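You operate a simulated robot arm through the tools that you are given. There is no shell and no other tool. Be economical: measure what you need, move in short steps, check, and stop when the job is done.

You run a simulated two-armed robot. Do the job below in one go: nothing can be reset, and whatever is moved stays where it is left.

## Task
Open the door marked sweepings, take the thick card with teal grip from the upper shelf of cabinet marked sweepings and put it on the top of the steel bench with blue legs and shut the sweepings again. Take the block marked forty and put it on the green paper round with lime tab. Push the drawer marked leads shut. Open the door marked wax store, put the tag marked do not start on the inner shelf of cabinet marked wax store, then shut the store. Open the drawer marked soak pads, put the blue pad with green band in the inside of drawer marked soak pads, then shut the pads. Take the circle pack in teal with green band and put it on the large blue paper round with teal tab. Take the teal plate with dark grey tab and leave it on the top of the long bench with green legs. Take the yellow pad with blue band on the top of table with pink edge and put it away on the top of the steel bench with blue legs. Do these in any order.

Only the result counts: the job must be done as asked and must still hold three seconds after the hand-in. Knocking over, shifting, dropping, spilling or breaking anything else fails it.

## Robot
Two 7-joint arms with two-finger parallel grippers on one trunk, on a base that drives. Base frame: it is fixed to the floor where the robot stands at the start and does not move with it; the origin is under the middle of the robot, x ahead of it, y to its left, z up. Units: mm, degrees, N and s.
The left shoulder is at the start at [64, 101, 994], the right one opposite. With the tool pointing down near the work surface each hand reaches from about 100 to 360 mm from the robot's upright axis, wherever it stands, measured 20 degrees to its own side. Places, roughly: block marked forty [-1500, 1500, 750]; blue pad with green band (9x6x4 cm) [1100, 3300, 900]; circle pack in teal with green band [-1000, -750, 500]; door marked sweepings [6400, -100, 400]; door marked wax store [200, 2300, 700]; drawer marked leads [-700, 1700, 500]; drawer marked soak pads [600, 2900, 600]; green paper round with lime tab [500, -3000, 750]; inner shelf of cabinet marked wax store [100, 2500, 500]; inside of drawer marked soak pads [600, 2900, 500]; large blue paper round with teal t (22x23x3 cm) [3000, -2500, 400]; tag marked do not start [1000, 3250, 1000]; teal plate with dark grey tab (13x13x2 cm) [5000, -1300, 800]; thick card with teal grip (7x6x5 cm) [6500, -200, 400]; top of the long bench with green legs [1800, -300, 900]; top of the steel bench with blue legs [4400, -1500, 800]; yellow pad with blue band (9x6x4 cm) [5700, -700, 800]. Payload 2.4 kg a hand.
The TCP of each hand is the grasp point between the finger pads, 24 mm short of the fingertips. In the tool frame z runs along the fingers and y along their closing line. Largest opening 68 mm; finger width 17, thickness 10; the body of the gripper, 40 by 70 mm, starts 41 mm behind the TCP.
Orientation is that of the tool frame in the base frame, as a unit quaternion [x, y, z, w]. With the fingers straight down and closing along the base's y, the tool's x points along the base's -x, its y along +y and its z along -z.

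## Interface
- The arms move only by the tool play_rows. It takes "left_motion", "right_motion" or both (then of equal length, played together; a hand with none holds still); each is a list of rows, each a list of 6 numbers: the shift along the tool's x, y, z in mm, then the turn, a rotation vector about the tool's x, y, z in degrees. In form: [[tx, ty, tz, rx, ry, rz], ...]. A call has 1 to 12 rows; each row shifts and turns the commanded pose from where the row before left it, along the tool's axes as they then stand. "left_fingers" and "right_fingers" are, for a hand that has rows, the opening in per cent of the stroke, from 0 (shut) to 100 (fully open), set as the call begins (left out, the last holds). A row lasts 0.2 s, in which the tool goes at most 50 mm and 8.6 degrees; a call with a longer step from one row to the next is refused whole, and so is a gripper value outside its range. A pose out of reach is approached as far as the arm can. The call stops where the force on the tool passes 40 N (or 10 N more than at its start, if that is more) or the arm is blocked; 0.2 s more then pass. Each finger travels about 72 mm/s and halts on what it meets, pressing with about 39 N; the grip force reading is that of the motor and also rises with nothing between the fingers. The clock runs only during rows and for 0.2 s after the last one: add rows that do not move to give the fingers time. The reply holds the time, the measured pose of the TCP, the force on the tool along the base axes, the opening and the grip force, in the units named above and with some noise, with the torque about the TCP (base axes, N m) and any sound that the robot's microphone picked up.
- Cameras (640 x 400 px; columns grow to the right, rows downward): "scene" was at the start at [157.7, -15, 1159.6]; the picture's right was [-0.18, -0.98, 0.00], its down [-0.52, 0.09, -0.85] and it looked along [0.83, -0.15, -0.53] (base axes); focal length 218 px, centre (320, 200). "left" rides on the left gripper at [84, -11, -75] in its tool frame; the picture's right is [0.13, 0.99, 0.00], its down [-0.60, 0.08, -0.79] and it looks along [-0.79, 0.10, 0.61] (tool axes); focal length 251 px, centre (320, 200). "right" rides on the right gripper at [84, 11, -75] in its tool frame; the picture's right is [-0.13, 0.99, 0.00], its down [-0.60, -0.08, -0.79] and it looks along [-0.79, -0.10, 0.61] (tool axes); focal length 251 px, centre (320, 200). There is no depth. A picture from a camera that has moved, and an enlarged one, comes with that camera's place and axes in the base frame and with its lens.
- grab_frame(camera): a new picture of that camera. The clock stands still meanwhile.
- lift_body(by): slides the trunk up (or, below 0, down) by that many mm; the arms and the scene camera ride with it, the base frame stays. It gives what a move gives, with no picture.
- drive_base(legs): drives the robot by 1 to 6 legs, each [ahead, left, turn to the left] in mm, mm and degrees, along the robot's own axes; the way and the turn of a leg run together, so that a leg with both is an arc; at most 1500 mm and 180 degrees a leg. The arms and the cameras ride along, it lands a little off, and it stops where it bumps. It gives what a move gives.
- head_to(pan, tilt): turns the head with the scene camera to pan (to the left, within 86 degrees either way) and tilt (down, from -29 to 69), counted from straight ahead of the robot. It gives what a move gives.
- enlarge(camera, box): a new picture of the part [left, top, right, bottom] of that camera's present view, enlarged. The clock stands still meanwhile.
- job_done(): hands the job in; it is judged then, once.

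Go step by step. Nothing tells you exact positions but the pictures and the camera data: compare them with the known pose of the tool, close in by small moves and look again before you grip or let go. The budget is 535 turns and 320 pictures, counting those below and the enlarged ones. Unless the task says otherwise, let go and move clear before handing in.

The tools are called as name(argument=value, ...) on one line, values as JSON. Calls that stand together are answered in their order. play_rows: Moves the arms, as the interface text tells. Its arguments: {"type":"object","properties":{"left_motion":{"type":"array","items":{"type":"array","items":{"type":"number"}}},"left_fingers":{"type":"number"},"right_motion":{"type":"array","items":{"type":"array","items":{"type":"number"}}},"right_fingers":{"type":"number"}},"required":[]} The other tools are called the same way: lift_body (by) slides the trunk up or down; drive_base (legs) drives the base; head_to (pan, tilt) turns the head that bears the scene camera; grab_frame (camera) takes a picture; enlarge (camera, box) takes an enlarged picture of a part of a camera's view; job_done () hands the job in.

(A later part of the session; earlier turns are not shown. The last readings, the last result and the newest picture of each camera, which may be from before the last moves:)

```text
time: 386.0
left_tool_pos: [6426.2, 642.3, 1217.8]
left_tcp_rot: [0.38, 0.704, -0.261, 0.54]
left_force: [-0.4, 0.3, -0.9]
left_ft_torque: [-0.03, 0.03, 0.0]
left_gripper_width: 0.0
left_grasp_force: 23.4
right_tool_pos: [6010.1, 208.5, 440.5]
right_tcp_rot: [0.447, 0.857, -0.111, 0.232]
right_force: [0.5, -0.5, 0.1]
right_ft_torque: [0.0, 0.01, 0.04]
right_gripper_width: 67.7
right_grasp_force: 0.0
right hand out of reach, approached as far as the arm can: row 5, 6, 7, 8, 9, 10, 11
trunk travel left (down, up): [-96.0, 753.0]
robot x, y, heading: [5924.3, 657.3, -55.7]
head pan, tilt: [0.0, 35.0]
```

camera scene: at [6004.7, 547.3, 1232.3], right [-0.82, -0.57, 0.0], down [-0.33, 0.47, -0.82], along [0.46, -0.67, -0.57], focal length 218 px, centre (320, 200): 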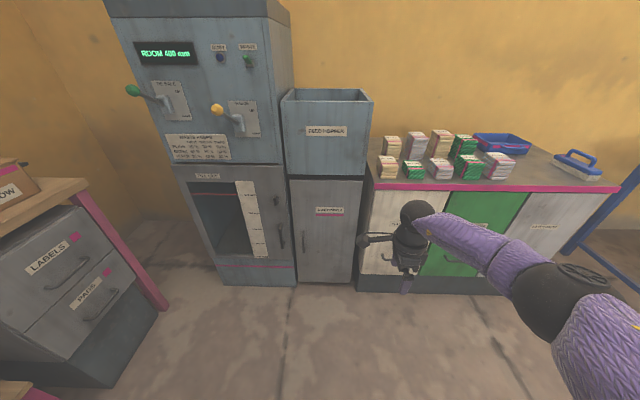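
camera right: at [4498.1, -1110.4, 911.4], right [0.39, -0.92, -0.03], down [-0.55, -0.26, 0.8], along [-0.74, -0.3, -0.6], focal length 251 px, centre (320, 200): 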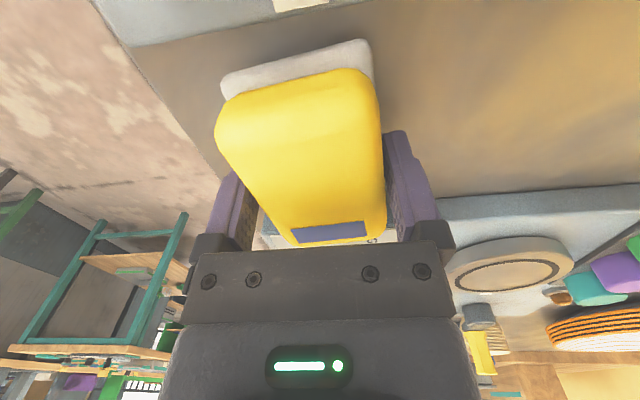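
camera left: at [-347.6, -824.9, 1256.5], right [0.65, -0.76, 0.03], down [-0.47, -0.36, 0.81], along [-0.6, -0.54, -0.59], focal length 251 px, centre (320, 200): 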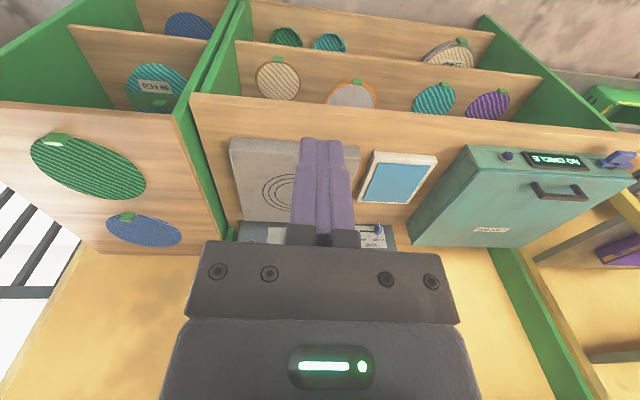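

Pitch 30–45° is enough to clamp the vertical bar. I drop the trunk, raise the hand to z≈450 and pitch to ~40°.

lift_body(by=-90)

play_rows(right_motion=[[-12.5, 0, -21.7, 0, 0, 0], [-12.5, 0, -21.7, 0, 0, 0], [-12.5, 0, -21.7, 0, 0, 0], [-12.5, 0, -21.7, 0, 0, 0], [0, 0, 0, 0, -5, 0], [0, 0, 0, 0, -5, 0], [0, 0, 0, 0, 0, 0]])

head_to(pan=0, tilt=40)

enlarge(camera="scene", box=[240, 120, 480, 320])

grab_frame(camera="right")

```text
time: 387.2
left_tool_pos: [6454.4, 600.0, 1104.7]
left_tcp_rot: [0.393, 0.727, -0.243, 0.507]
left_force: [-0.5, 0.7, 0.3]
left_ft_torque: [0.01, 0.01, -0.01]
left_gripper_width: 0.0
left_grasp_force: 23.4
right_tool_pos: [6003.0, 218.9, 332.7]
right_tcp_rot: [0.45, 0.863, -0.097, 0.208]
right_force: [-0.4, -0.1, 0.7]
right_ft_torque: [-0.01, 0.0, -0.01]
right_gripper_width: 67.9
right_grasp_force: 0.0
trunk travel left (down, up): [-6.0, 843.0]
robot x, y, heading: [5926.5, 659.9, -55.4]
head pan, tilt: [0.0, 35.0]
```

```text
time: 388.8
left_tool_pos: [6455.7, 599.2, 1104.9]
left_tcp_rot: [0.393, 0.728, -0.242, 0.507]
left_force: [0.0, 0.1, 0.2]
left_ft_torque: [0.0, 0.0, -0.01]
left_gripper_width: 0.0
left_grasp_force: 23.5
right_tool_pos: [6005.7, 211.8, 432.4]
right_tcp_rot: [0.446, 0.853, -0.116, 0.246]
right_force: [0.3, -0.5, 0.3]
right_ft_torque: [0.0, -0.01, 0.0]
right_gripper_width: 68.1
right_grasp_force: 0.0
right hand out of reach, approached as far as the arm can: row 6
trunk travel left (down, up): [-6.0, 843.0]
robot x, y, heading: [5925.2, 660.2, -55.7]
head pan, tilt: [0.0, 35.0]
```

```text
time: 389.5
left_tool_pos: [6455.8, 599.6, 1104.7]
left_tcp_rot: [0.393, 0.728, -0.242, 0.507]
left_force: [-0.3, 0.7, -0.2]
left_ft_torque: [0.02, 0.01, 0.01]
left_gripper_width: 0.0
left_grasp_force: 23.6
right_tool_pos: [6004.7, 213.2, 431.8]
right_tcp_rot: [0.446, 0.853, -0.117, 0.246]
right_force: [0.4, 0.5, 0.7]
right_ft_torque: [-0.01, 0.01, 0.0]
right_gripper_width: 68.2
right_grasp_force: 0.0
trunk travel left (down, up): [-6.0, 843.0]
robot x, y, heading: [5925.7, 661.3, -55.3]
head pan, tilt: [0.0, 40.0]
```

```text
2.00 times, centred on (360, 220) of scene
camera zoom: at [6051.1, 479.7, 936.2], right [-0.82, -0.57, 0.0], down [-0.36, 0.53, -0.77], along [0.43, -0.63, -0.64], focal length 436 px, centre (240, 160)
```

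zoom: 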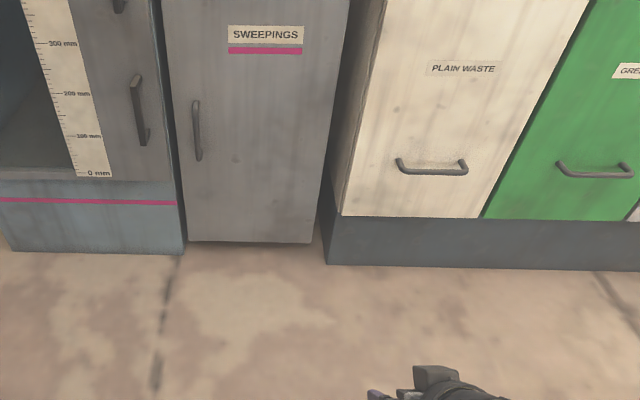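

```text
178 pictures are left
camera right: at [5949.2, 309.5, 452.6], right [0.87, 0.48, 0.09], down [-0.02, -0.14, 0.99], along [0.49, -0.87, -0.11], focal length 251 px, centre (320, 200)
```

right: 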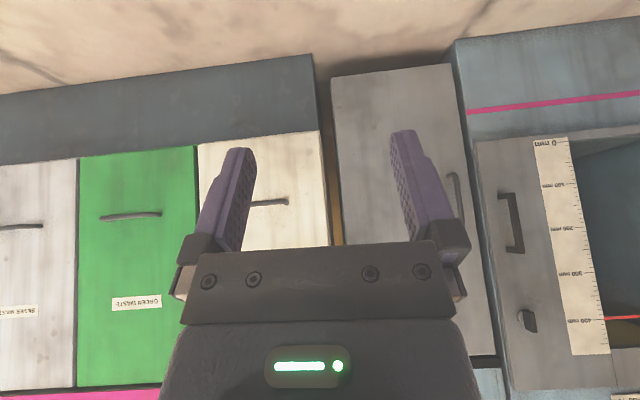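

play_rows(right_motion=[[-11.5, 0, -18, 0, 0, 0], [-11.5, 0, -18, 0, 0, 0], [0, 0, 0, 0, -5, 0], [0, 0, 0, 0, -4, 0], [0, 0, 0, 0, 0, 0]])

```text
time: 390.7
left_tool_pos: [6454.9, 600.0, 1104.7]
left_tcp_rot: [0.393, 0.727, -0.243, 0.507]
left_force: [-0.2, -0.5, -0.3]
left_ft_torque: [0.0, 0.01, 0.01]
left_gripper_width: 0.0
left_grasp_force: 24.1
right_tool_pos: [6003.2, 211.2, 474.5]
right_tcp_rot: [0.44, 0.841, -0.135, 0.283]
right_force: [0.1, 0.4, 1.0]
right_ft_torque: [0.0, -0.01, 0.01]
right_gripper_width: 68.1
right_grasp_force: 0.0
right hand out of reach, approached as far as the arm can: row 4
trunk travel left (down, up): [-6.0, 843.0]
robot x, y, heading: [5926.6, 663.9, -55.3]
head pan, tilt: [0.0, 40.0]
```

Gripper height set. To keep the left hand clear of the furnace levers I approach the handle from the right, turned ~30° left.

drive_base(legs=[[274, -61, 0], [0, 0, 29.7]])

play_rows(right_motion=[[0, 0, 0, 0, 0, 0], [0, 0, 0, 0, 0, 0]], right_fingers=65)

grab_frame(camera="right")

head_to(pan=-20, tilt=40)

grab_frame(camera="scene")

```text
time: 394.1
left_tool_pos: [6521.1, 611.2, 1103.4]
left_tcp_rot: [0.192, 0.804, -0.103, 0.552]
left_force: [0.1, 0.1, 0.0]
left_ft_torque: [0.0, -0.01, 0.02]
left_gripper_width: 0.0
left_grasp_force: 23.9
right_tool_pos: [6321.0, 50.8, 475.4]
right_tcp_rot: [0.209, 0.926, -0.058, 0.309]
right_force: [-0.2, 0.1, 0.0]
right_ft_torque: [0.02, -0.01, -0.01]
right_gripper_width: 67.8
right_grasp_force: 0.0
trunk travel left (down, up): [-6.0, 843.0]
robot x, y, heading: [6029.0, 401.6, -25.7]
head pan, tilt: [0.0, 40.0]
```

```text
time: 394.7
left_tool_pos: [6522.0, 611.2, 1105.0]
left_tcp_rot: [0.194, 0.805, -0.105, 0.551]
left_force: [-0.5, 0.6, 0.8]
left_ft_torque: [0.0, 0.03, -0.04]
left_gripper_width: 0.0
left_grasp_force: 23.6
right_tool_pos: [6320.3, 51.1, 476.4]
right_tcp_rot: [0.21, 0.926, -0.058, 0.309]
right_force: [-0.1, 0.4, -0.4]
right_ft_torque: [-0.01, 0.0, -0.02]
right_gripper_width: 44.2
right_grasp_force: 0.0
trunk travel left (down, up): [-6.0, 843.0]
robot x, y, heading: [6029.0, 400.2, -25.7]
head pan, tilt: [0.0, 40.0]
```

```text
177 pictures are left
camera right: at [6224.0, 108.5, 485.7], right [0.51, 0.85, 0.1], down [-0.03, -0.1, 0.99], along [0.86, -0.51, -0.02], focal length 251 px, centre (320, 200)
```

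right: 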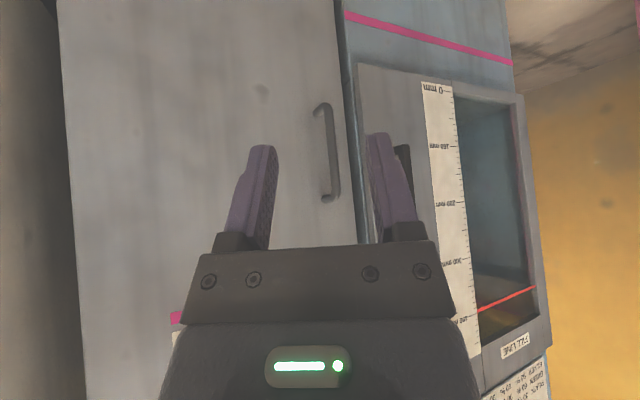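

```text
time: 395.5
left_tool_pos: [6520.4, 610.5, 1104.1]
left_tcp_rot: [0.194, 0.805, -0.104, 0.552]
left_force: [-0.2, 0.7, 0.0]
left_ft_torque: [0.07, 0.02, 0.01]
left_gripper_width: 0.2
left_grasp_force: 23.4
right_tool_pos: [6321.3, 51.6, 475.5]
right_tcp_rot: [0.21, 0.926, -0.059, 0.309]
right_force: [0.3, -0.2, 0.0]
right_ft_torque: [-0.02, -0.02, -0.02]
right_gripper_width: 44.0
right_grasp_force: 0.1
trunk travel left (down, up): [-6.0, 843.0]
robot x, y, heading: [6034.9, 400.9, -25.6]
head pan, tilt: [-20.0, 40.0]
```

```text
176 pictures are left
camera scene: at [6212.4, 283.3, 936.2], right [-0.72, -0.7, 0.0], down [-0.45, 0.46, -0.77], along [0.54, -0.55, -0.64], focal length 218 px, centre (320, 200)
```

scene: 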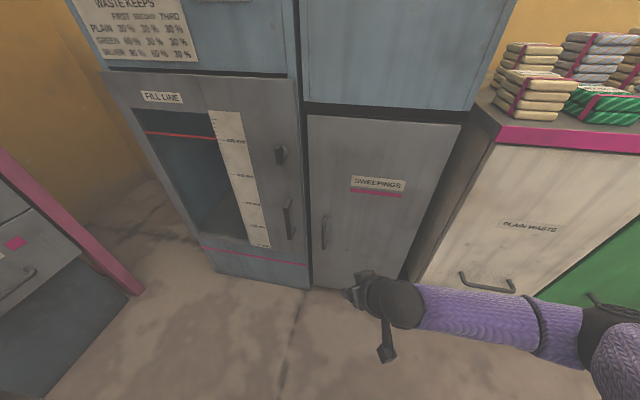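

drive_base(legs=[[140, 4, 0]])

grab_frame(camera="right")

```text
time: 396.9
left_tool_pos: [6648.7, 555.0, 1104.7]
left_tcp_rot: [0.193, 0.804, -0.104, 0.553]
left_force: [-0.6, 0.4, 0.2]
left_ft_torque: [0.01, -0.03, -0.02]
left_gripper_width: 0.0
left_grasp_force: 23.9
right_tool_pos: [6449.5, -5.7, 475.6]
right_tcp_rot: [0.21, 0.926, -0.059, 0.309]
right_force: [-0.2, -0.7, 0.0]
right_ft_torque: [0.02, 0.02, -0.03]
right_gripper_width: 44.0
right_grasp_force: 0.1
trunk travel left (down, up): [-6.0, 843.0]
robot x, y, heading: [6160.1, 344.2, -25.9]
head pan, tilt: [-20.0, 40.0]
```

```text
175 pictures are left
camera right: at [6352.7, 51.2, 485.7], right [0.51, 0.85, 0.1], down [-0.03, -0.1, 0.99], along [0.86, -0.51, -0.02], focal length 251 px, centre (320, 200)
```

right: 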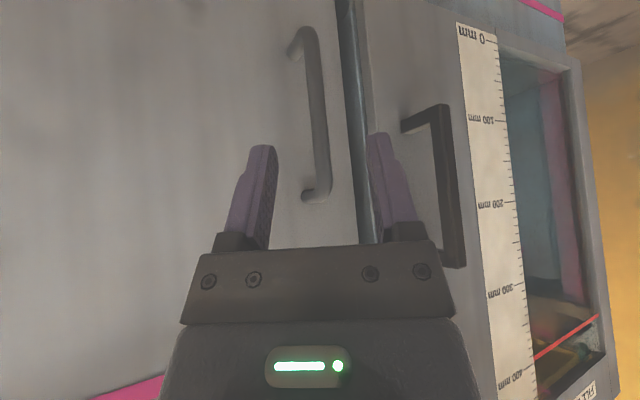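

drive_base(legs=[[48, 0, 0]])

grab_frame(camera="right")

```text
time: 397.8
left_tool_pos: [6692.2, 533.8, 1104.4]
left_tcp_rot: [0.194, 0.804, -0.105, 0.553]
left_force: [0.0, 0.2, 0.9]
left_ft_torque: [0.01, -0.02, -0.03]
left_gripper_width: 0.0
left_grasp_force: 23.6
right_tool_pos: [6493.3, -25.2, 475.0]
right_tcp_rot: [0.208, 0.927, -0.057, 0.308]
right_force: [0.1, -0.8, 0.1]
right_ft_torque: [-0.02, 0.0, -0.01]
right_gripper_width: 44.4
right_grasp_force: 0.2
trunk travel left (down, up): [-6.0, 843.0]
robot x, y, heading: [6201.1, 323.8, -25.7]
head pan, tilt: [-20.0, 40.0]
```

```text
174 pictures are left
camera right: at [6396.1, 30.4, 485.7], right [0.51, 0.85, 0.1], down [-0.03, -0.1, 0.99], along [0.86, -0.51, -0.02], focal length 251 px, centre (320, 200)
```

right: 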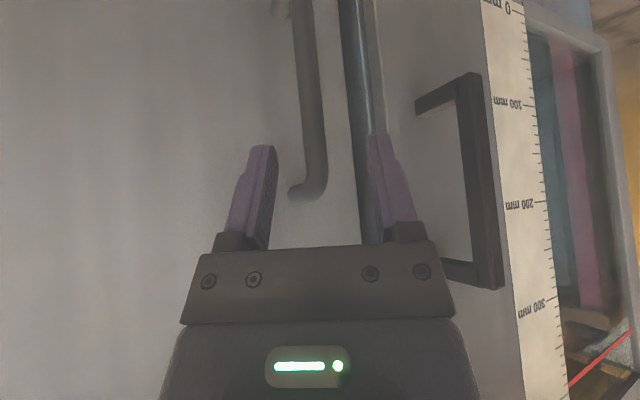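

play_rows(right_motion=[[0, 0, 0, 0, 0, 0], [0, 0, 0, 0, 0, 0], [0, 0, 0, 0, 0, 0], [0, 0, 0, 0, 0, 0]], right_fingers=0)

grab_frame(camera="right")

```text
time: 398.8
left_tool_pos: [6690.9, 531.6, 1105.1]
left_tcp_rot: [0.194, 0.803, -0.105, 0.553]
left_force: [0.4, 0.3, -0.4]
left_ft_torque: [0.0, -0.01, 0.0]
left_gripper_width: 0.0
left_grasp_force: 23.2
right_tool_pos: [6491.4, -28.3, 475.3]
right_tcp_rot: [0.211, 0.926, -0.061, 0.308]
right_force: [-20.0, -20.0, 3.2]
right_ft_torque: [-0.32, 0.45, -0.45]
right_gripper_width: 11.6
right_grasp_force: 32.7
trunk travel left (down, up): [-6.0, 843.0]
robot x, y, heading: [6200.4, 324.7, -25.8]
head pan, tilt: [-20.0, 40.0]
```

```text
173 pictures are left
camera right: at [6394.6, 28.8, 485.5], right [0.52, 0.85, 0.1], down [-0.03, -0.09, 1.0], along [0.86, -0.52, -0.02], focal length 251 px, centre (320, 200)
```

right: 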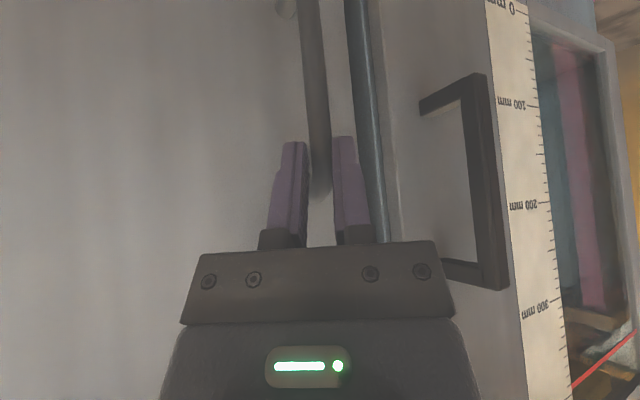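

Gripped the bar. I swing the door open by moving the base in an arc about the hinge, first a small test step.

drive_base(legs=[[-46, -34, 6]])

grab_frame(camera="scene")

```text
time: 400.0
left_tool_pos: [6611.5, 569.6, 1104.8]
left_tcp_rot: [0.149, 0.813, -0.074, 0.558]
left_force: [0.3, 0.3, 0.1]
left_ft_torque: [0.0, 0.0, 0.01]
left_gripper_width: 0.0
left_grasp_force: 23.7
right_tool_pos: [6470.4, -10.0, 474.6]
right_tcp_rot: [0.161, 0.936, -0.045, 0.31]
right_force: [0.3, -0.1, 2.7]
right_ft_torque: [0.0, 0.28, -0.03]
right_gripper_width: 11.8
right_grasp_force: 32.2
trunk travel left (down, up): [-6.0, 843.0]
robot x, y, heading: [6143.0, 310.2, -19.9]
head pan, tilt: [-20.0, 40.0]
stopped in leg 1: the force on the tool passed its limit at 42 N (the readings are from after the stop); the commanded pose is now the measured one
```

```text
172 pictures are left
camera scene: at [6339.1, 211.0, 936.2], right [-0.64, -0.77, 0.0], down [-0.49, 0.41, -0.77], along [0.59, -0.49, -0.64], focal length 218 px, centre (320, 200)
```

scene: 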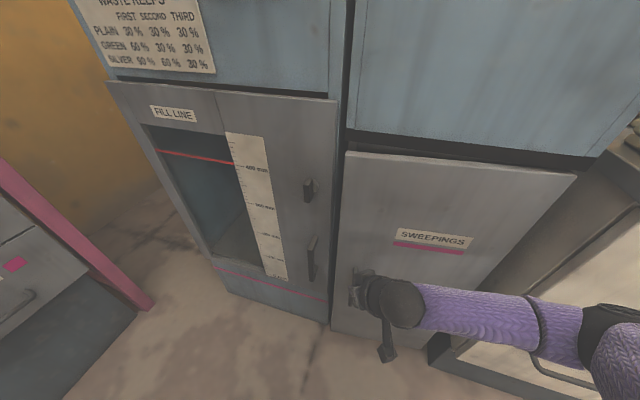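

The door moved ~28 mm, force dropped afterwards. I continue the arc in larger steps.

drive_base(legs=[[-77, -57, 10], [-77, -57, 10]])

grab_frame(camera="scene")

```text
time: 401.9
left_tool_pos: [6327.7, 626.4, 1104.6]
left_tcp_rot: [0.009, 0.827, 0.021, 0.562]
left_force: [-0.2, -0.9, 0.5]
left_ft_torque: [-0.01, 0.01, 0.03]
left_gripper_width: 0.2
left_grasp_force: 23.1
right_tool_pos: [6390.5, 33.4, 475.0]
right_tcp_rot: [-0.001, 0.95, 0.009, 0.313]
right_force: [1.8, 5.4, -0.6]
right_ft_torque: [0.0, 0.12, 0.08]
right_gripper_width: 11.7
right_grasp_force: 32.8
trunk travel left (down, up): [-6.0, 843.0]
robot x, y, heading: [5978.6, 221.9, 0.1]
head pan, tilt: [-20.0, 40.0]
```

```text
171 pictures are left
camera scene: at [6192.7, 196.7, 936.1], right [-0.34, -0.94, 0.0], down [-0.6, 0.22, -0.77], along [0.72, -0.26, -0.64], focal length 218 px, centre (320, 200)
```

scene: 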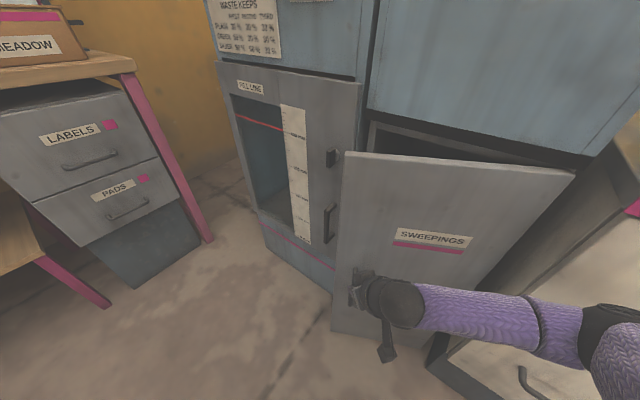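

Door is ~26° open. I continue 30° more by arc.

drive_base(legs=[[-77, -57, 10], [-77, -57, 10], [-77, -57, 10]])

grab_frame(camera="scene")

```text
time: 403.8
left_tool_pos: [6041.6, 586.5, 1104.4]
left_tcp_rot: [-0.133, 0.816, 0.116, 0.55]
left_force: [0.9, 0.6, -0.2]
left_ft_torque: [-0.01, 0.01, -0.01]
left_gripper_width: 0.0
left_grasp_force: 23.6
right_tool_pos: [6301.8, 48.4, 474.8]
right_tcp_rot: [-0.16, 0.936, 0.058, 0.308]
right_force: [-0.5, -0.9, 1.2]
right_ft_torque: [-0.15, 0.2, -0.04]
right_gripper_width: 11.9
right_grasp_force: 31.9
trunk travel left (down, up): [-6.0, 843.0]
robot x, y, heading: [5842.9, 86.1, 19.7]
head pan, tilt: [-20.0, 40.0]
stopped in leg 2: the robot was blocked; the commanded pose is now the measured one
```

```text
170 pictures are left
camera scene: at [6059.1, 136.2, 936.5], right [-0.01, -1.0, 0.0], down [-0.64, 0.0, -0.77], along [0.77, -0.01, -0.64], focal length 218 px, centre (320, 200)
```

scene: 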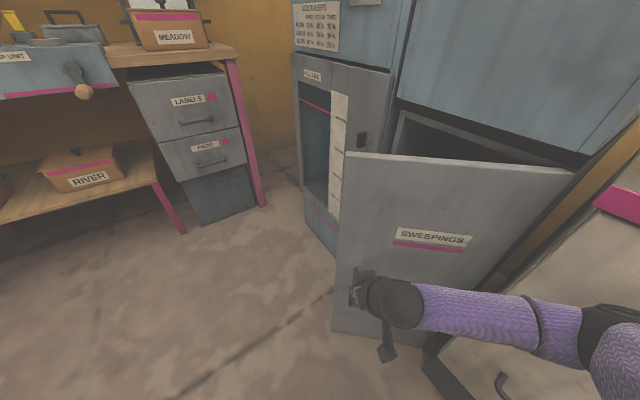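

The door is ~56° open and something on my right is blocked, so I continue by backing straight, letting the bar pivot in the grip.

drive_base(legs=[[-38, 8, 0], [-38, 5, 0], [-38, -2, 0], [-38, -7, 0]])

grab_frame(camera="scene")

```text
time: 405.4
left_tool_pos: [5962.7, 573.4, 1104.1]
left_tcp_rot: [-0.134, 0.816, 0.117, 0.55]
left_force: [-0.4, -0.3, 0.2]
left_ft_torque: [0.01, 0.02, 0.0]
left_gripper_width: 0.0
left_grasp_force: 23.3
right_tool_pos: [6222.4, 37.3, 474.7]
right_tcp_rot: [-0.163, 0.935, 0.064, 0.307]
right_force: [0.3, 0.0, 6.3]
right_ft_torque: [-0.22, 0.51, -0.03]
right_gripper_width: 11.7
right_grasp_force: 32.3
trunk travel left (down, up): [-6.0, 843.0]
robot x, y, heading: [5771.2, 75.5, 19.7]
head pan, tilt: [-20.0, 40.0]
stopped in leg 2: the force on the tool passed its limit at 41 N (the readings are from after the stop); the commanded pose is now the measured one
```

```text
169 pictures are left
camera scene: at [5981.6, 122.7, 936.2], right [0.0, -1.0, 0.0], down [-0.64, 0.0, -0.77], along [0.77, 0.0, -0.64], focal length 218 px, centre (320, 200)
```

scene: 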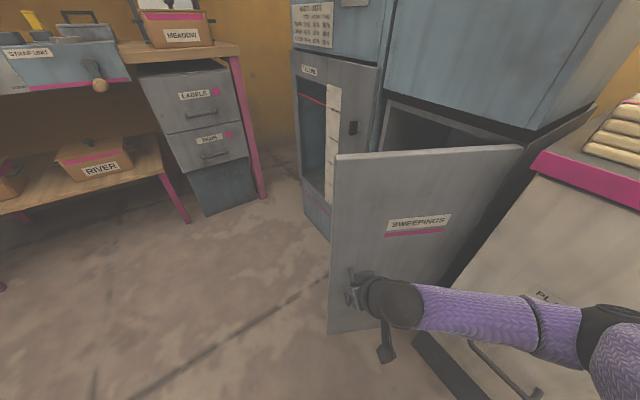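

drive_base(legs=[[-30, -8, 0], [-30, -12, 0], [-20, -10, 0]])

grab_frame(camera="scene")

```text
time: 406.3
left_tool_pos: [5934.6, 557.1, 1105.0]
left_tcp_rot: [-0.134, 0.815, 0.118, 0.551]
left_force: [0.3, 0.2, -0.1]
left_ft_torque: [-0.05, 0.01, 0.0]
left_gripper_width: 0.0
left_grasp_force: 23.3
right_tool_pos: [6194.8, 28.8, 474.6]
right_tcp_rot: [-0.169, 0.934, 0.073, 0.305]
right_force: [-0.2, 0.2, 3.3]
right_ft_torque: [-0.15, 0.35, 0.03]
right_gripper_width: 12.0
right_grasp_force: 32.0
trunk travel left (down, up): [-6.0, 843.0]
robot x, y, heading: [5743.7, 57.1, 20.1]
head pan, tilt: [-20.0, 40.0]
stopped in leg 1: the force on the tool passed its limit at 44 N (the readings are from after the stop); the commanded pose is now the measured one
```

```text
168 pictures are left
camera scene: at [5956.6, 107.4, 936.2], right [0.0, -1.0, 0.0], down [-0.64, 0.0, -0.77], along [0.77, 0.0, -0.64], focal length 218 px, centre (320, 200)
```

scene: 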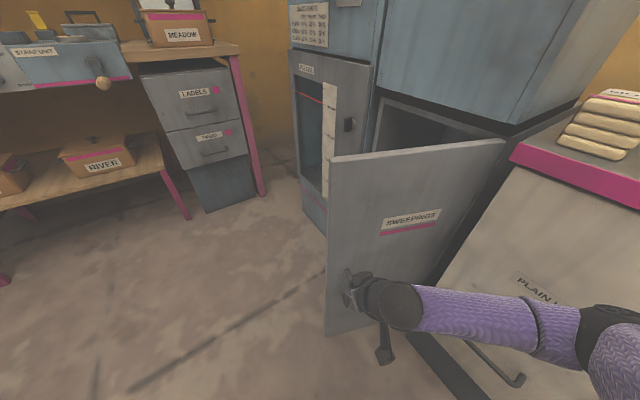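

drive_base(legs=[[-25, -4, 0], [-25, -8, 0]])

drive_base(legs=[[-25, -8, 0]])

grab_frame(camera="scene")

```text
time: 407.7
left_tool_pos: [5891.0, 529.6, 1104.1]
left_tcp_rot: [-0.136, 0.816, 0.118, 0.55]
left_force: [0.0, -0.4, 0.6]
left_ft_torque: [-0.04, 0.02, -0.02]
left_gripper_width: 0.1
left_grasp_force: 23.5
right_tool_pos: [6148.9, 5.5, 475.1]
right_tcp_rot: [-0.173, 0.934, 0.081, 0.302]
right_force: [-0.3, 0.7, 5.9]
right_ft_torque: [-0.21, 0.5, 0.06]
right_gripper_width: 11.5
right_grasp_force: 32.1
trunk travel left (down, up): [-6.0, 843.0]
robot x, y, heading: [5697.5, 30.6, 20.4]
head pan, tilt: [-20.0, 40.0]
stopped in leg 2: the force on the tool passed its limit at 42 N (the readings are from after the stop); the commanded pose is now the measured one
```

```text
time: 408.5
left_tool_pos: [5868.7, 514.1, 1103.3]
left_tcp_rot: [-0.137, 0.816, 0.119, 0.549]
left_force: [0.0, -0.8, -0.5]
left_ft_torque: [0.02, -0.03, 0.01]
left_gripper_width: 0.0
left_grasp_force: 23.2
right_tool_pos: [6126.7, -9.2, 474.4]
right_tcp_rot: [-0.173, 0.934, 0.081, 0.301]
right_force: [-8.9, 10.3, 4.5]
right_ft_torque: [0.24, 0.0, 0.24]
right_gripper_width: 11.6
right_grasp_force: 32.2
trunk travel left (down, up): [-6.0, 843.0]
robot x, y, heading: [5681.0, 13.8, 20.3]
head pan, tilt: [-20.0, 40.0]
```

```text
167 pictures are left
camera scene: at [5891.6, 64.2, 936.3], right [0.0, -1.0, 0.0], down [-0.64, 0.0, -0.77], along [0.77, 0.0, -0.64], focal length 218 px, centre (320, 200)
```

scene: 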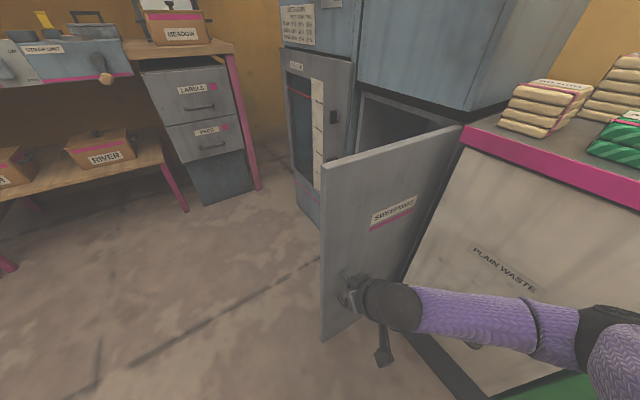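

The door is ~95° open. I release the handle and back away.

play_rows(right_motion=[[0, 0, 0, 0, 0, 0], [0, 0, 0, 0, 0, 0], [0, 0, 0, 0, 0, 0]], right_fingers=80)

drive_base(legs=[[-150, 0, 0], [-100, 250, 0]])

grab_frame(camera="scene")

```text
time: 409.3
left_tool_pos: [5868.5, 512.0, 1104.2]
left_tcp_rot: [-0.136, 0.815, 0.119, 0.55]
left_force: [-0.9, -0.9, -0.7]
left_ft_torque: [-0.01, 0.0, 0.02]
left_gripper_width: 0.1
left_grasp_force: 23.4
right_tool_pos: [6126.8, -11.5, 475.4]
right_tcp_rot: [-0.173, 0.934, 0.083, 0.302]
right_force: [0.1, 0.1, 0.3]
right_ft_torque: [-0.02, 0.03, 0.0]
right_gripper_width: 54.2
right_grasp_force: 0.0
trunk travel left (down, up): [-6.0, 843.0]
robot x, y, heading: [5679.6, 17.7, 20.3]
head pan, tilt: [-20.0, 40.0]
```

```text
time: 412.2
left_tool_pos: [5548.1, 659.7, 1104.9]
left_tcp_rot: [-0.136, 0.816, 0.119, 0.549]
left_force: [-0.1, 0.1, -0.1]
left_ft_torque: [-0.02, 0.01, -0.04]
left_gripper_width: 0.3
left_grasp_force: 23.6
right_tool_pos: [5805.1, 135.3, 473.7]
right_tcp_rot: [-0.173, 0.934, 0.082, 0.302]
right_force: [0.4, -0.7, 0.4]
right_ft_torque: [-0.01, 0.0, 0.0]
right_gripper_width: 54.6
right_grasp_force: 0.0
trunk travel left (down, up): [-6.0, 843.0]
robot x, y, heading: [5362.6, 163.8, 20.0]
head pan, tilt: [-20.0, 40.0]
```

```text
166 pictures are left
camera scene: at [5571.2, 210.6, 936.2], right [0.0, -1.0, 0.0], down [-0.64, 0.0, -0.77], along [0.77, 0.0, -0.64], focal length 218 px, centre (320, 200)
```

scene: 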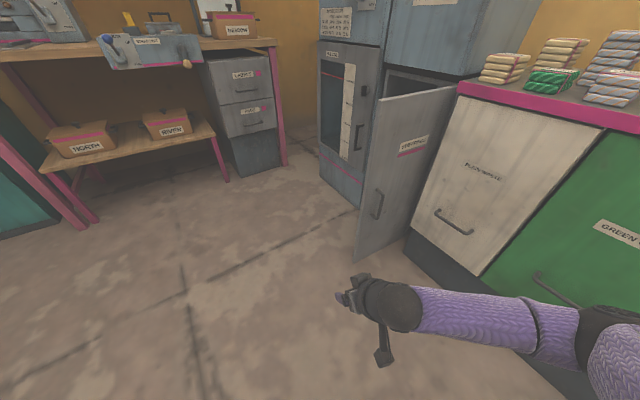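

drive_base(legs=[[688, 224, 0], [0, 0, -75.7]])

head_to(pan=-5, tilt=30)

grab_frame(camera="scene")

enlarge(camera="scene", box=[240, 140, 400, 290])

```text
time: 419.3
left_tool_pos: [6451.7, 552.3, 1104.5]
left_tcp_rot: [0.387, 0.73, -0.24, 0.51]
left_force: [0.2, 0.7, 0.5]
left_ft_torque: [0.02, -0.02, -0.01]
left_gripper_width: 0.1
left_grasp_force: 23.8
right_tool_pos: [6013.5, 166.6, 475.0]
right_tcp_rot: [0.43, 0.847, -0.118, 0.289]
right_force: [-0.5, 0.1, 0.7]
right_ft_torque: [-0.01, -0.01, 0.02]
right_gripper_width: 54.7
right_grasp_force: 0.0
trunk travel left (down, up): [-6.0, 843.0]
robot x, y, heading: [5921.0, 602.7, -54.7]
head pan, tilt: [-20.0, 40.0]
```

```text
time: 420.1
left_tool_pos: [6452.5, 553.5, 1104.1]
left_tcp_rot: [0.387, 0.731, -0.239, 0.509]
left_force: [0.3, 0.4, 0.2]
left_ft_torque: [-0.02, -0.01, -0.01]
left_gripper_width: 0.0
left_grasp_force: 23.2
right_tool_pos: [6014.2, 168.1, 472.5]
right_tcp_rot: [0.43, 0.847, -0.118, 0.289]
right_force: [-0.5, -0.2, -0.3]
right_ft_torque: [0.01, 0.02, 0.03]
right_gripper_width: 54.3
right_grasp_force: 0.1
trunk travel left (down, up): [-6.0, 843.0]
robot x, y, heading: [5919.8, 605.1, -54.7]
head pan, tilt: [-5.0, 30.0]
```

```text
165 pictures are left
camera scene: at [6046.2, 417.4, 951.5], right [-0.86, -0.51, 0.0], down [-0.25, 0.43, -0.87], along [0.44, -0.75, -0.5], focal length 218 px, centre (320, 200)
```

scene: 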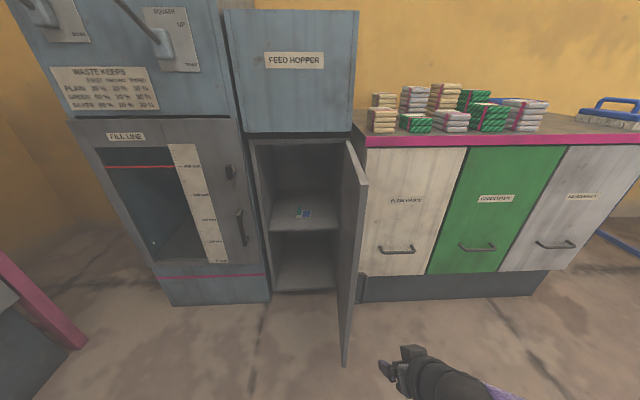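

```text
2.67 times, centred on (320, 215) of scene
camera zoom: at [6046.2, 417.4, 951.5], right [-0.86, -0.51, 0.0], down [-0.25, 0.43, -0.87], along [0.44, -0.75, -0.5], focal length 581 px, centre (320, 160)
```

zoom: 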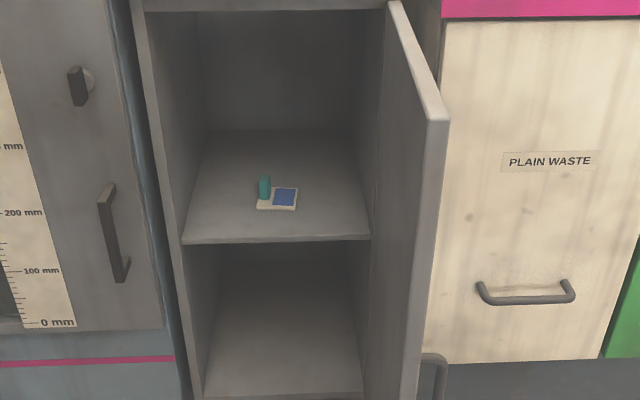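

The card (blue square with teal grip) is on the upper shelf near (6527,-226). The open door would foul my right forearm, so I push the door wider: I move the closed right hand to its inner side near the free edge.

play_rows(right_motion=[[0, 0, 0, 0, 0, 0], [0, 0, 0, 0, 0, 0], [0, 0, 0, 0, 0, 0], [0, 0, 0, 0, 0, 0]], right_fingers=0)

drive_base(legs=[[0, 125, 0], [230, 0, 0]])

head_to(pan=-20, tilt=45)

grab_frame(camera="scene")

```text
time: 421.1
left_tool_pos: [6451.4, 551.5, 1103.7]
left_tcp_rot: [0.387, 0.731, -0.239, 0.509]
left_force: [-0.5, -0.7, 0.2]
left_ft_torque: [-0.01, 0.03, 0.02]
left_gripper_width: 0.1
left_grasp_force: 23.5
right_tool_pos: [6012.9, 166.3, 473.6]
right_tcp_rot: [0.43, 0.847, -0.118, 0.289]
right_force: [0.7, 0.3, 0.1]
right_ft_torque: [0.0, 0.05, -0.01]
right_gripper_width: 0.1
right_grasp_force: 23.5
trunk travel left (down, up): [-6.0, 843.0]
robot x, y, heading: [5920.9, 604.6, -54.8]
head pan, tilt: [-5.0, 30.0]
```

```text
time: 423.7
left_tool_pos: [6687.0, 438.0, 1104.4]
left_tcp_rot: [0.387, 0.73, -0.24, 0.509]
left_force: [-0.6, 0.1, -0.5]
left_ft_torque: [0.01, -0.01, 0.02]
left_gripper_width: 0.0
left_grasp_force: 23.7
right_tool_pos: [6246.9, 54.6, 474.7]
right_tcp_rot: [0.43, 0.847, -0.118, 0.29]
right_force: [-0.3, 0.0, 0.1]
right_ft_torque: [0.02, -0.04, 0.04]
right_gripper_width: 0.0
right_grasp_force: 23.0
trunk travel left (down, up): [-6.0, 843.0]
robot x, y, heading: [6156.7, 494.1, -54.6]
head pan, tilt: [-5.0, 30.0]
```

```text
time: 424.5
left_tool_pos: [6684.6, 439.3, 1104.3]
left_tcp_rot: [0.387, 0.731, -0.239, 0.509]
left_force: [-0.2, 0.0, 0.4]
left_ft_torque: [-0.03, -0.01, -0.02]
left_gripper_width: 0.3
left_grasp_force: 23.7
right_tool_pos: [6246.0, 53.6, 474.6]
right_tcp_rot: [0.431, 0.846, -0.119, 0.289]
right_force: [-0.4, 0.2, 0.1]
right_ft_torque: [-0.01, 0.0, 0.03]
right_gripper_width: 0.0
right_grasp_force: 23.9
trunk travel left (down, up): [-6.0, 843.0]
robot x, y, heading: [6159.2, 491.1, -54.4]
head pan, tilt: [-20.0, 45.0]
```

```text
163 pictures are left
camera scene: at [6255.5, 303.8, 929.0], right [-0.96, -0.27, 0.0], down [-0.19, 0.68, -0.71], along [0.19, -0.68, -0.71], focal length 218 px, centre (320, 200)
```

scene: 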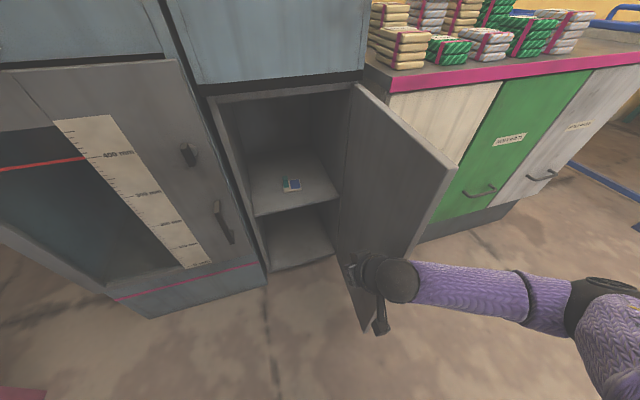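

The hand is on the inner side of the door. I sweep right to push it.

drive_base(legs=[[0, -80, 0]])

grab_frame(camera="scene")

```text
time: 425.5
left_tool_pos: [6619.1, 393.0, 1104.6]
left_tcp_rot: [0.387, 0.731, -0.24, 0.509]
left_force: [0.1, 0.2, -0.2]
left_ft_torque: [0.03, -0.02, 0.0]
left_gripper_width: 0.0
left_grasp_force: 23.6
right_tool_pos: [6181.3, 6.7, 474.3]
right_tcp_rot: [0.429, 0.847, -0.117, 0.29]
right_force: [-0.4, 0.4, -0.4]
right_ft_torque: [0.02, -0.01, 0.0]
right_gripper_width: 0.0
right_grasp_force: 23.2
trunk travel left (down, up): [-6.0, 843.0]
robot x, y, heading: [6086.6, 447.5, -54.7]
head pan, tilt: [-20.0, 45.0]
```

```text
162 pictures are left
camera scene: at [6190.3, 257.5, 928.9], right [-0.96, -0.27, 0.0], down [-0.19, 0.68, -0.71], along [0.19, -0.68, -0.71], focal length 218 px, centre (320, 200)
```

scene: 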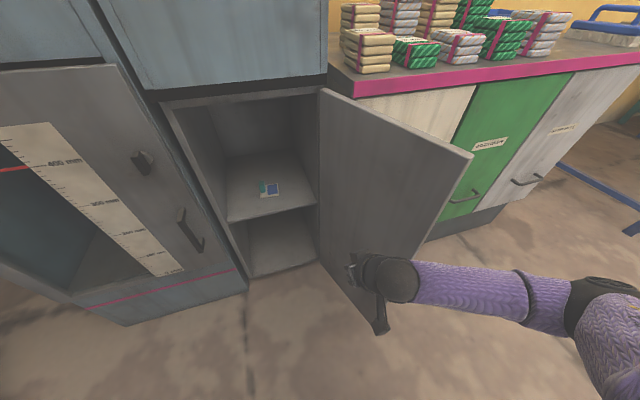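

The door yields. I continue sweeping right and slightly forward.

drive_base(legs=[[20, -80, 0], [45, -80, 0]])

grab_frame(camera="scene")

```text
time: 426.5
left_tool_pos: [6581.9, 349.9, 1104.2]
left_tcp_rot: [0.387, 0.731, -0.24, 0.509]
left_force: [0.0, 1.3, 0.3]
left_ft_torque: [0.01, 0.0, -0.04]
left_gripper_width: 0.0
left_grasp_force: 24.0
right_tool_pos: [6149.0, -30.1, 474.3]
right_tcp_rot: [0.424, 0.85, -0.106, 0.294]
right_force: [1.1, 1.8, -0.5]
right_ft_torque: [-0.06, 0.05, -0.01]
right_gripper_width: 0.0
right_grasp_force: 23.9
trunk travel left (down, up): [-6.0, 843.0]
robot x, y, heading: [6055.0, 403.4, -54.6]
head pan, tilt: [-20.0, 45.0]
stopped in leg 1: the force on the tool passed its limit at 77 N (the readings are from after the stop); the commanded pose is now the measured one
```

```text
161 pictures are left
camera scene: at [6153.1, 213.6, 928.9], right [-0.96, -0.27, 0.0], down [-0.19, 0.68, -0.71], along [0.19, -0.68, -0.71], focal length 218 px, centre (320, 200)
```

scene: 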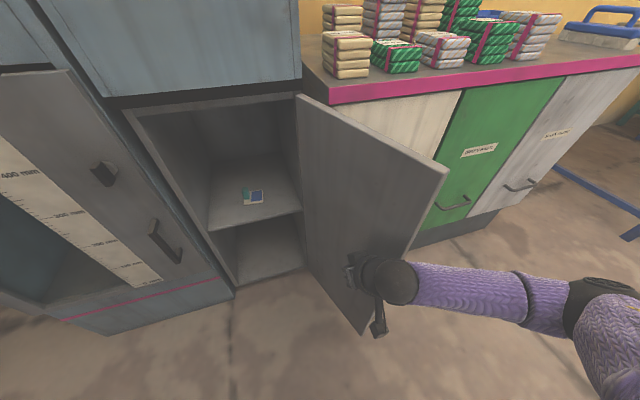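

The door has reached its stop at ~111°. I back off, then extend the right arm forward so the elbow tucks in and does not foul the door.

drive_base(legs=[[0, 60, 0], [-300, 0, 0]])

play_rows(right_motion=[[-16, 0, 12, 0, 0, 0], [-16, 0, 12, 0, 0, 0], [-16, 0, 12, 0, 0, 0], [-16, 0, 12, 0, 0, 0], [-16, 0, 12, 0, 0, 0], [-16, 0, 12, 0, 0, 0], [0, 0, 0, 0, 0, 0]], right_fingers=80)

grab_frame(camera="scene")

```text
time: 429.1
left_tool_pos: [6456.7, 626.8, 1103.9]
left_tcp_rot: [0.387, 0.731, -0.239, 0.509]
left_force: [-0.5, 0.8, -0.3]
left_ft_torque: [-0.02, -0.01, -0.01]
left_gripper_width: 0.0
left_grasp_force: 23.6
right_tool_pos: [6024.7, 247.3, 475.0]
right_tcp_rot: [0.425, 0.85, -0.107, 0.293]
right_force: [0.5, -0.4, 0.1]
right_ft_torque: [0.02, -0.04, 0.04]
right_gripper_width: 0.0
right_grasp_force: 23.3
trunk travel left (down, up): [-6.0, 843.0]
robot x, y, heading: [5927.1, 681.0, -54.4]
head pan, tilt: [-20.0, 45.0]
```

```text
time: 430.8
left_tool_pos: [6458.3, 626.8, 1104.8]
left_tcp_rot: [0.388, 0.731, -0.24, 0.508]
left_force: [0.0, 1.3, -0.2]
left_ft_torque: [0.0, -0.01, 0.01]
left_gripper_width: 0.1
left_grasp_force: 22.7
right_tool_pos: [6097.4, 151.4, 471.8]
right_tcp_rot: [0.425, 0.85, -0.107, 0.293]
right_force: [-0.3, 0.2, -0.5]
right_ft_torque: [0.02, 0.0, 0.0]
right_gripper_width: 54.3
right_grasp_force: 0.0
trunk travel left (down, up): [-6.0, 843.0]
robot x, y, heading: [5929.9, 676.2, -54.6]
head pan, tilt: [-20.0, 45.0]
```

```text
160 pictures are left
camera scene: at [6028.6, 491.7, 928.9], right [-0.96, -0.27, 0.0], down [-0.19, 0.68, -0.71], along [0.19, -0.68, -0.71], focal length 218 px, centre (320, 200)
```

scene: 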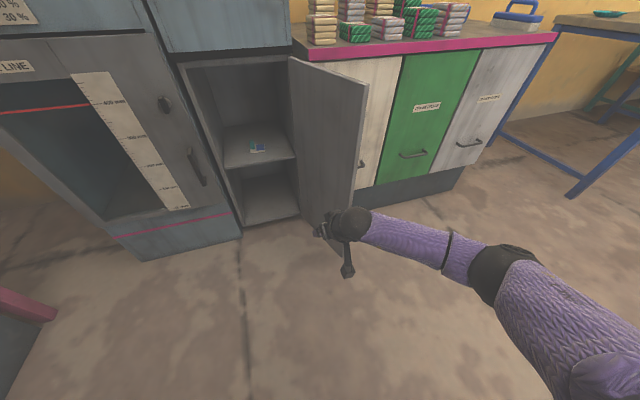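

The left hand would meet the furnace's green lever, so I raise the left arm first.

play_rows(left_motion=[[-30, 0, -20, 0, 0, 0], [-30, 0, -20, 0, 0, 0], [-30, 0, -20, 0, 0, 0], [-30, 0, -20, 0, 0, 0], [-30, 0, -20, 0, 0, 0], [-30, 0, -20, 0, 0, 0], [-30, 0, -20, 0, 0, 0], [-30, 0, -20, 0, 0, 0]], right_motion=[[-10, 0, 7.5, 0, 0, 0], [-10, 0, 7.5, 0, 0, 0], [-10, 0, 7.5, 0, 0, 0], [-10, 0, 7.5, 0, 0, 0], [0, 0, 0, 0, 0, 0], [0, 0, 0, 0, 0, 0], [0, 0, 0, 0, 0, 0], [0, 0, 0, 0, 0, 0]])

```text
time: 432.6
left_tool_pos: [6458.0, 627.0, 1104.8]
left_tcp_rot: [0.387, 0.73, -0.24, 0.509]
left_force: [0.3, 0.0, -0.1]
left_ft_torque: [-0.02, -0.01, 0.01]
left_gripper_width: 0.0
left_grasp_force: 23.7
left hand out of reach, approached as far as the arm can: row 1, 2, 3, 4, 5, 6, 7, 8
right_tool_pos: [6129.6, 115.9, 473.0]
right_tcp_rot: [0.425, 0.85, -0.107, 0.293]
right_force: [-0.5, 0.1, 0.5]
right_ft_torque: [-0.02, -0.01, -0.02]
right_gripper_width: 54.5
right_grasp_force: 0.2
trunk travel left (down, up): [-6.0, 843.0]
robot x, y, heading: [5922.9, 680.9, -54.8]
head pan, tilt: [-20.0, 45.0]
```

play_rows(left_motion=[[0, 30, 0, 0, 0, 0], [0, 30, 0, 0, 0, 0], [0, 30, 0, 0, 0, 0], [0, 30, 0, 0, 0, 0], [0, 30, 0, 0, 0, 0]])

play_rows(left_motion=[[0, 0, -30, 0, 0, 0], [0, 0, -30, 0, 0, 0], [0, 0, -30, 0, 0, 0], [0, 0, -30, 0, 0, 0]])

head_to(pan=50, tilt=0)

grab_frame(camera="scene")

```text
time: 433.8
left_tool_pos: [6498.0, 650.6, 1075.7]
left_tcp_rot: [0.388, 0.73, -0.24, 0.509]
left_force: [0.4, 0.1, -0.1]
left_ft_torque: [-0.02, 0.02, -0.01]
left_gripper_width: 0.0
left_grasp_force: 23.4
left hand out of reach, approached as far as the arm can: row 1, 2, 3, 4, 5
right_tool_pos: [6130.4, 114.7, 472.8]
right_tcp_rot: [0.426, 0.849, -0.107, 0.293]
right_force: [0.4, -0.4, 0.8]
right_ft_torque: [-0.01, -0.01, -0.02]
right_gripper_width: 54.1
right_grasp_force: 0.1
trunk travel left (down, up): [-6.0, 843.0]
robot x, y, heading: [5927.2, 678.1, -54.6]
head pan, tilt: [-20.0, 45.0]
```

```text
time: 434.8
left_tool_pos: [6478.5, 666.3, 1078.7]
left_tcp_rot: [0.387, 0.729, -0.241, 0.511]
left_force: [-0.1, -0.3, 0.6]
left_ft_torque: [0.0, -0.02, 0.01]
left_gripper_width: 0.0
left_grasp_force: 23.6
left hand out of reach, approached as far as the arm can: row 1, 2, 3, 4
right_tool_pos: [6129.7, 114.1, 472.7]
right_tcp_rot: [0.426, 0.849, -0.107, 0.293]
right_force: [0.0, -0.3, -0.1]
right_ft_torque: [0.04, -0.01, -0.02]
right_gripper_width: 54.2
right_grasp_force: 0.2
trunk travel left (down, up): [-6.0, 843.0]
robot x, y, heading: [5926.6, 682.5, -54.6]
head pan, tilt: [-20.0, 45.0]
```

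```text
time: 436.2
left_tool_pos: [6479.0, 665.6, 1078.2]
left_tcp_rot: [0.386, 0.729, -0.24, 0.512]
left_force: [-0.5, 0.2, -0.8]
left_ft_torque: [0.01, 0.0, 0.02]
left_gripper_width: 0.0
left_grasp_force: 23.8
right_tool_pos: [6129.4, 113.9, 472.0]
right_tcp_rot: [0.427, 0.849, -0.108, 0.292]
right_force: [-0.2, 0.4, -0.2]
right_ft_torque: [-0.03, 0.01, -0.06]
right_gripper_width: 54.5
right_grasp_force: 0.1
trunk travel left (down, up): [-6.0, 843.0]
robot x, y, heading: [5929.2, 677.6, -54.3]
head pan, tilt: [50.0, 0.0]
```

```text
159 pictures are left
camera scene: at [6096.7, 562.8, 999.8], right [-0.08, -1.0, 0.0], down [0.0, 0.0, -1.0], along [1.0, -0.08, 0.0], focal length 218 px, centre (320, 200)
```

scene: 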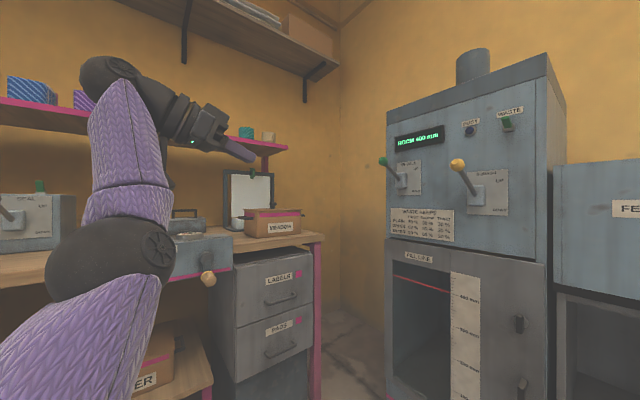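

The left arm is folded with its forearm up. I try relaxing its wrist (pitch forward) and swinging it down and back.

play_rows(left_motion=[[0, 0, 0, 0, -8, 0], [0, 0, 0, 0, -8, 0], [0, 0, 0, 0, -8, 0], [0, 0, 0, 0, -8, 0], [20, 0, -20, 0, 0, 0], [20, 0, -20, 0, 0, 0], [20, 0, -20, 0, 0, 0], [20, 0, -20, 0, 0, 0], [0, 0, 0, 0, 0, 0]])

grab_frame(camera="scene")

```text
time: 438.2
left_tool_pos: [6444.5, 719.4, 984.0]
left_tcp_rot: [0.306, 0.562, -0.337, 0.691]
left_force: [-0.6, -0.9, 0.3]
left_ft_torque: [0.0, 0.02, -0.01]
left_gripper_width: 0.0
left_grasp_force: 23.4
right_tool_pos: [6129.2, 113.3, 472.6]
right_tcp_rot: [0.427, 0.849, -0.108, 0.293]
right_force: [-0.2, 0.5, 0.2]
right_ft_torque: [0.0, -0.01, 0.01]
right_gripper_width: 54.2
right_grasp_force: 0.1
trunk travel left (down, up): [-6.0, 843.0]
robot x, y, heading: [5931.5, 679.5, -54.5]
head pan, tilt: [50.0, 0.0]
```

```text
158 pictures are left
camera scene: at [6096.7, 562.9, 999.9], right [-0.08, -1.0, 0.0], down [0.0, 0.0, -1.0], along [1.0, -0.08, 0.0], focal length 218 px, centre (320, 200)
```

scene: 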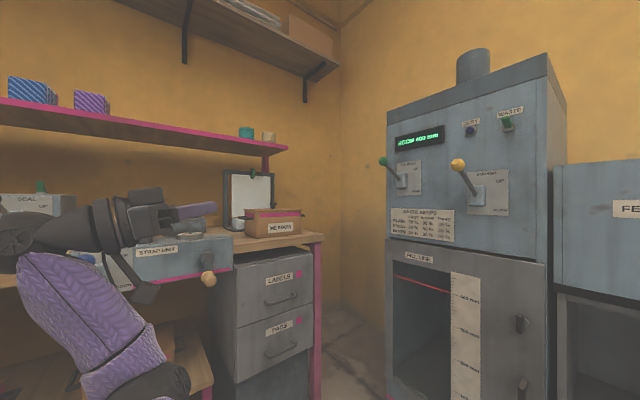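

That freed the left arm. I continue tucking it in.

play_rows(left_motion=[[10, -20, -15, 0, 0, 0], [10, -20, -15, 0, 0, 0], [10, -20, -15, 0, 0, 0], [10, -20, -15, 0, 0, 0], [10, -20, -15, 0, 0, 0], [10, -20, -15, 0, 0, 0], [0, 0, 0, 0, 0, 0]])

grab_frame(camera="scene")

```text
time: 438.8
left_tool_pos: [6399.0, 719.0, 957.8]
left_tcp_rot: [0.306, 0.556, -0.334, 0.697]
left_force: [1.3, -2.6, 4.2]
left_ft_torque: [-0.11, 0.07, 0.05]
left_gripper_width: 0.2
left_grasp_force: 23.9
right_tool_pos: [6129.4, 113.1, 472.4]
right_tcp_rot: [0.426, 0.849, -0.108, 0.293]
right_force: [-0.3, 0.5, 0.6]
right_ft_torque: [-0.01, -0.03, -0.02]
right_gripper_width: 54.5
right_grasp_force: 0.0
trunk travel left (down, up): [-6.0, 843.0]
robot x, y, heading: [5928.6, 681.6, -54.7]
head pan, tilt: [50.0, 0.0]
stopped in row 3 (left hand): the force on the tool passed its limit at 77 N (the readings are from after the stop); the commanded pose is now the measured one
```

```text
157 pictures are left
camera scene: at [6096.8, 562.9, 999.9], right [-0.08, -1.0, 0.0], down [0.0, 0.0, -1.0], along [1.0, -0.08, 0.0], focal length 218 px, centre (320, 200)
```

scene: 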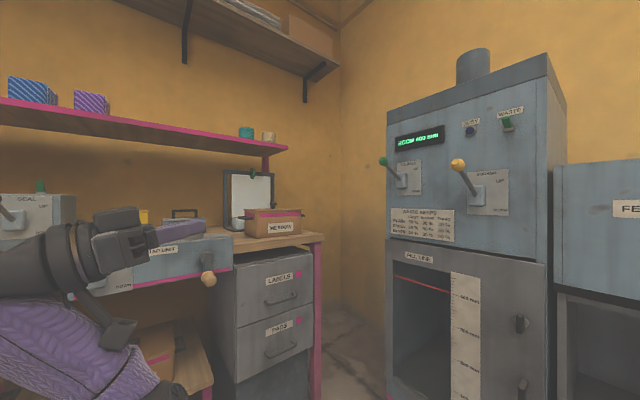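

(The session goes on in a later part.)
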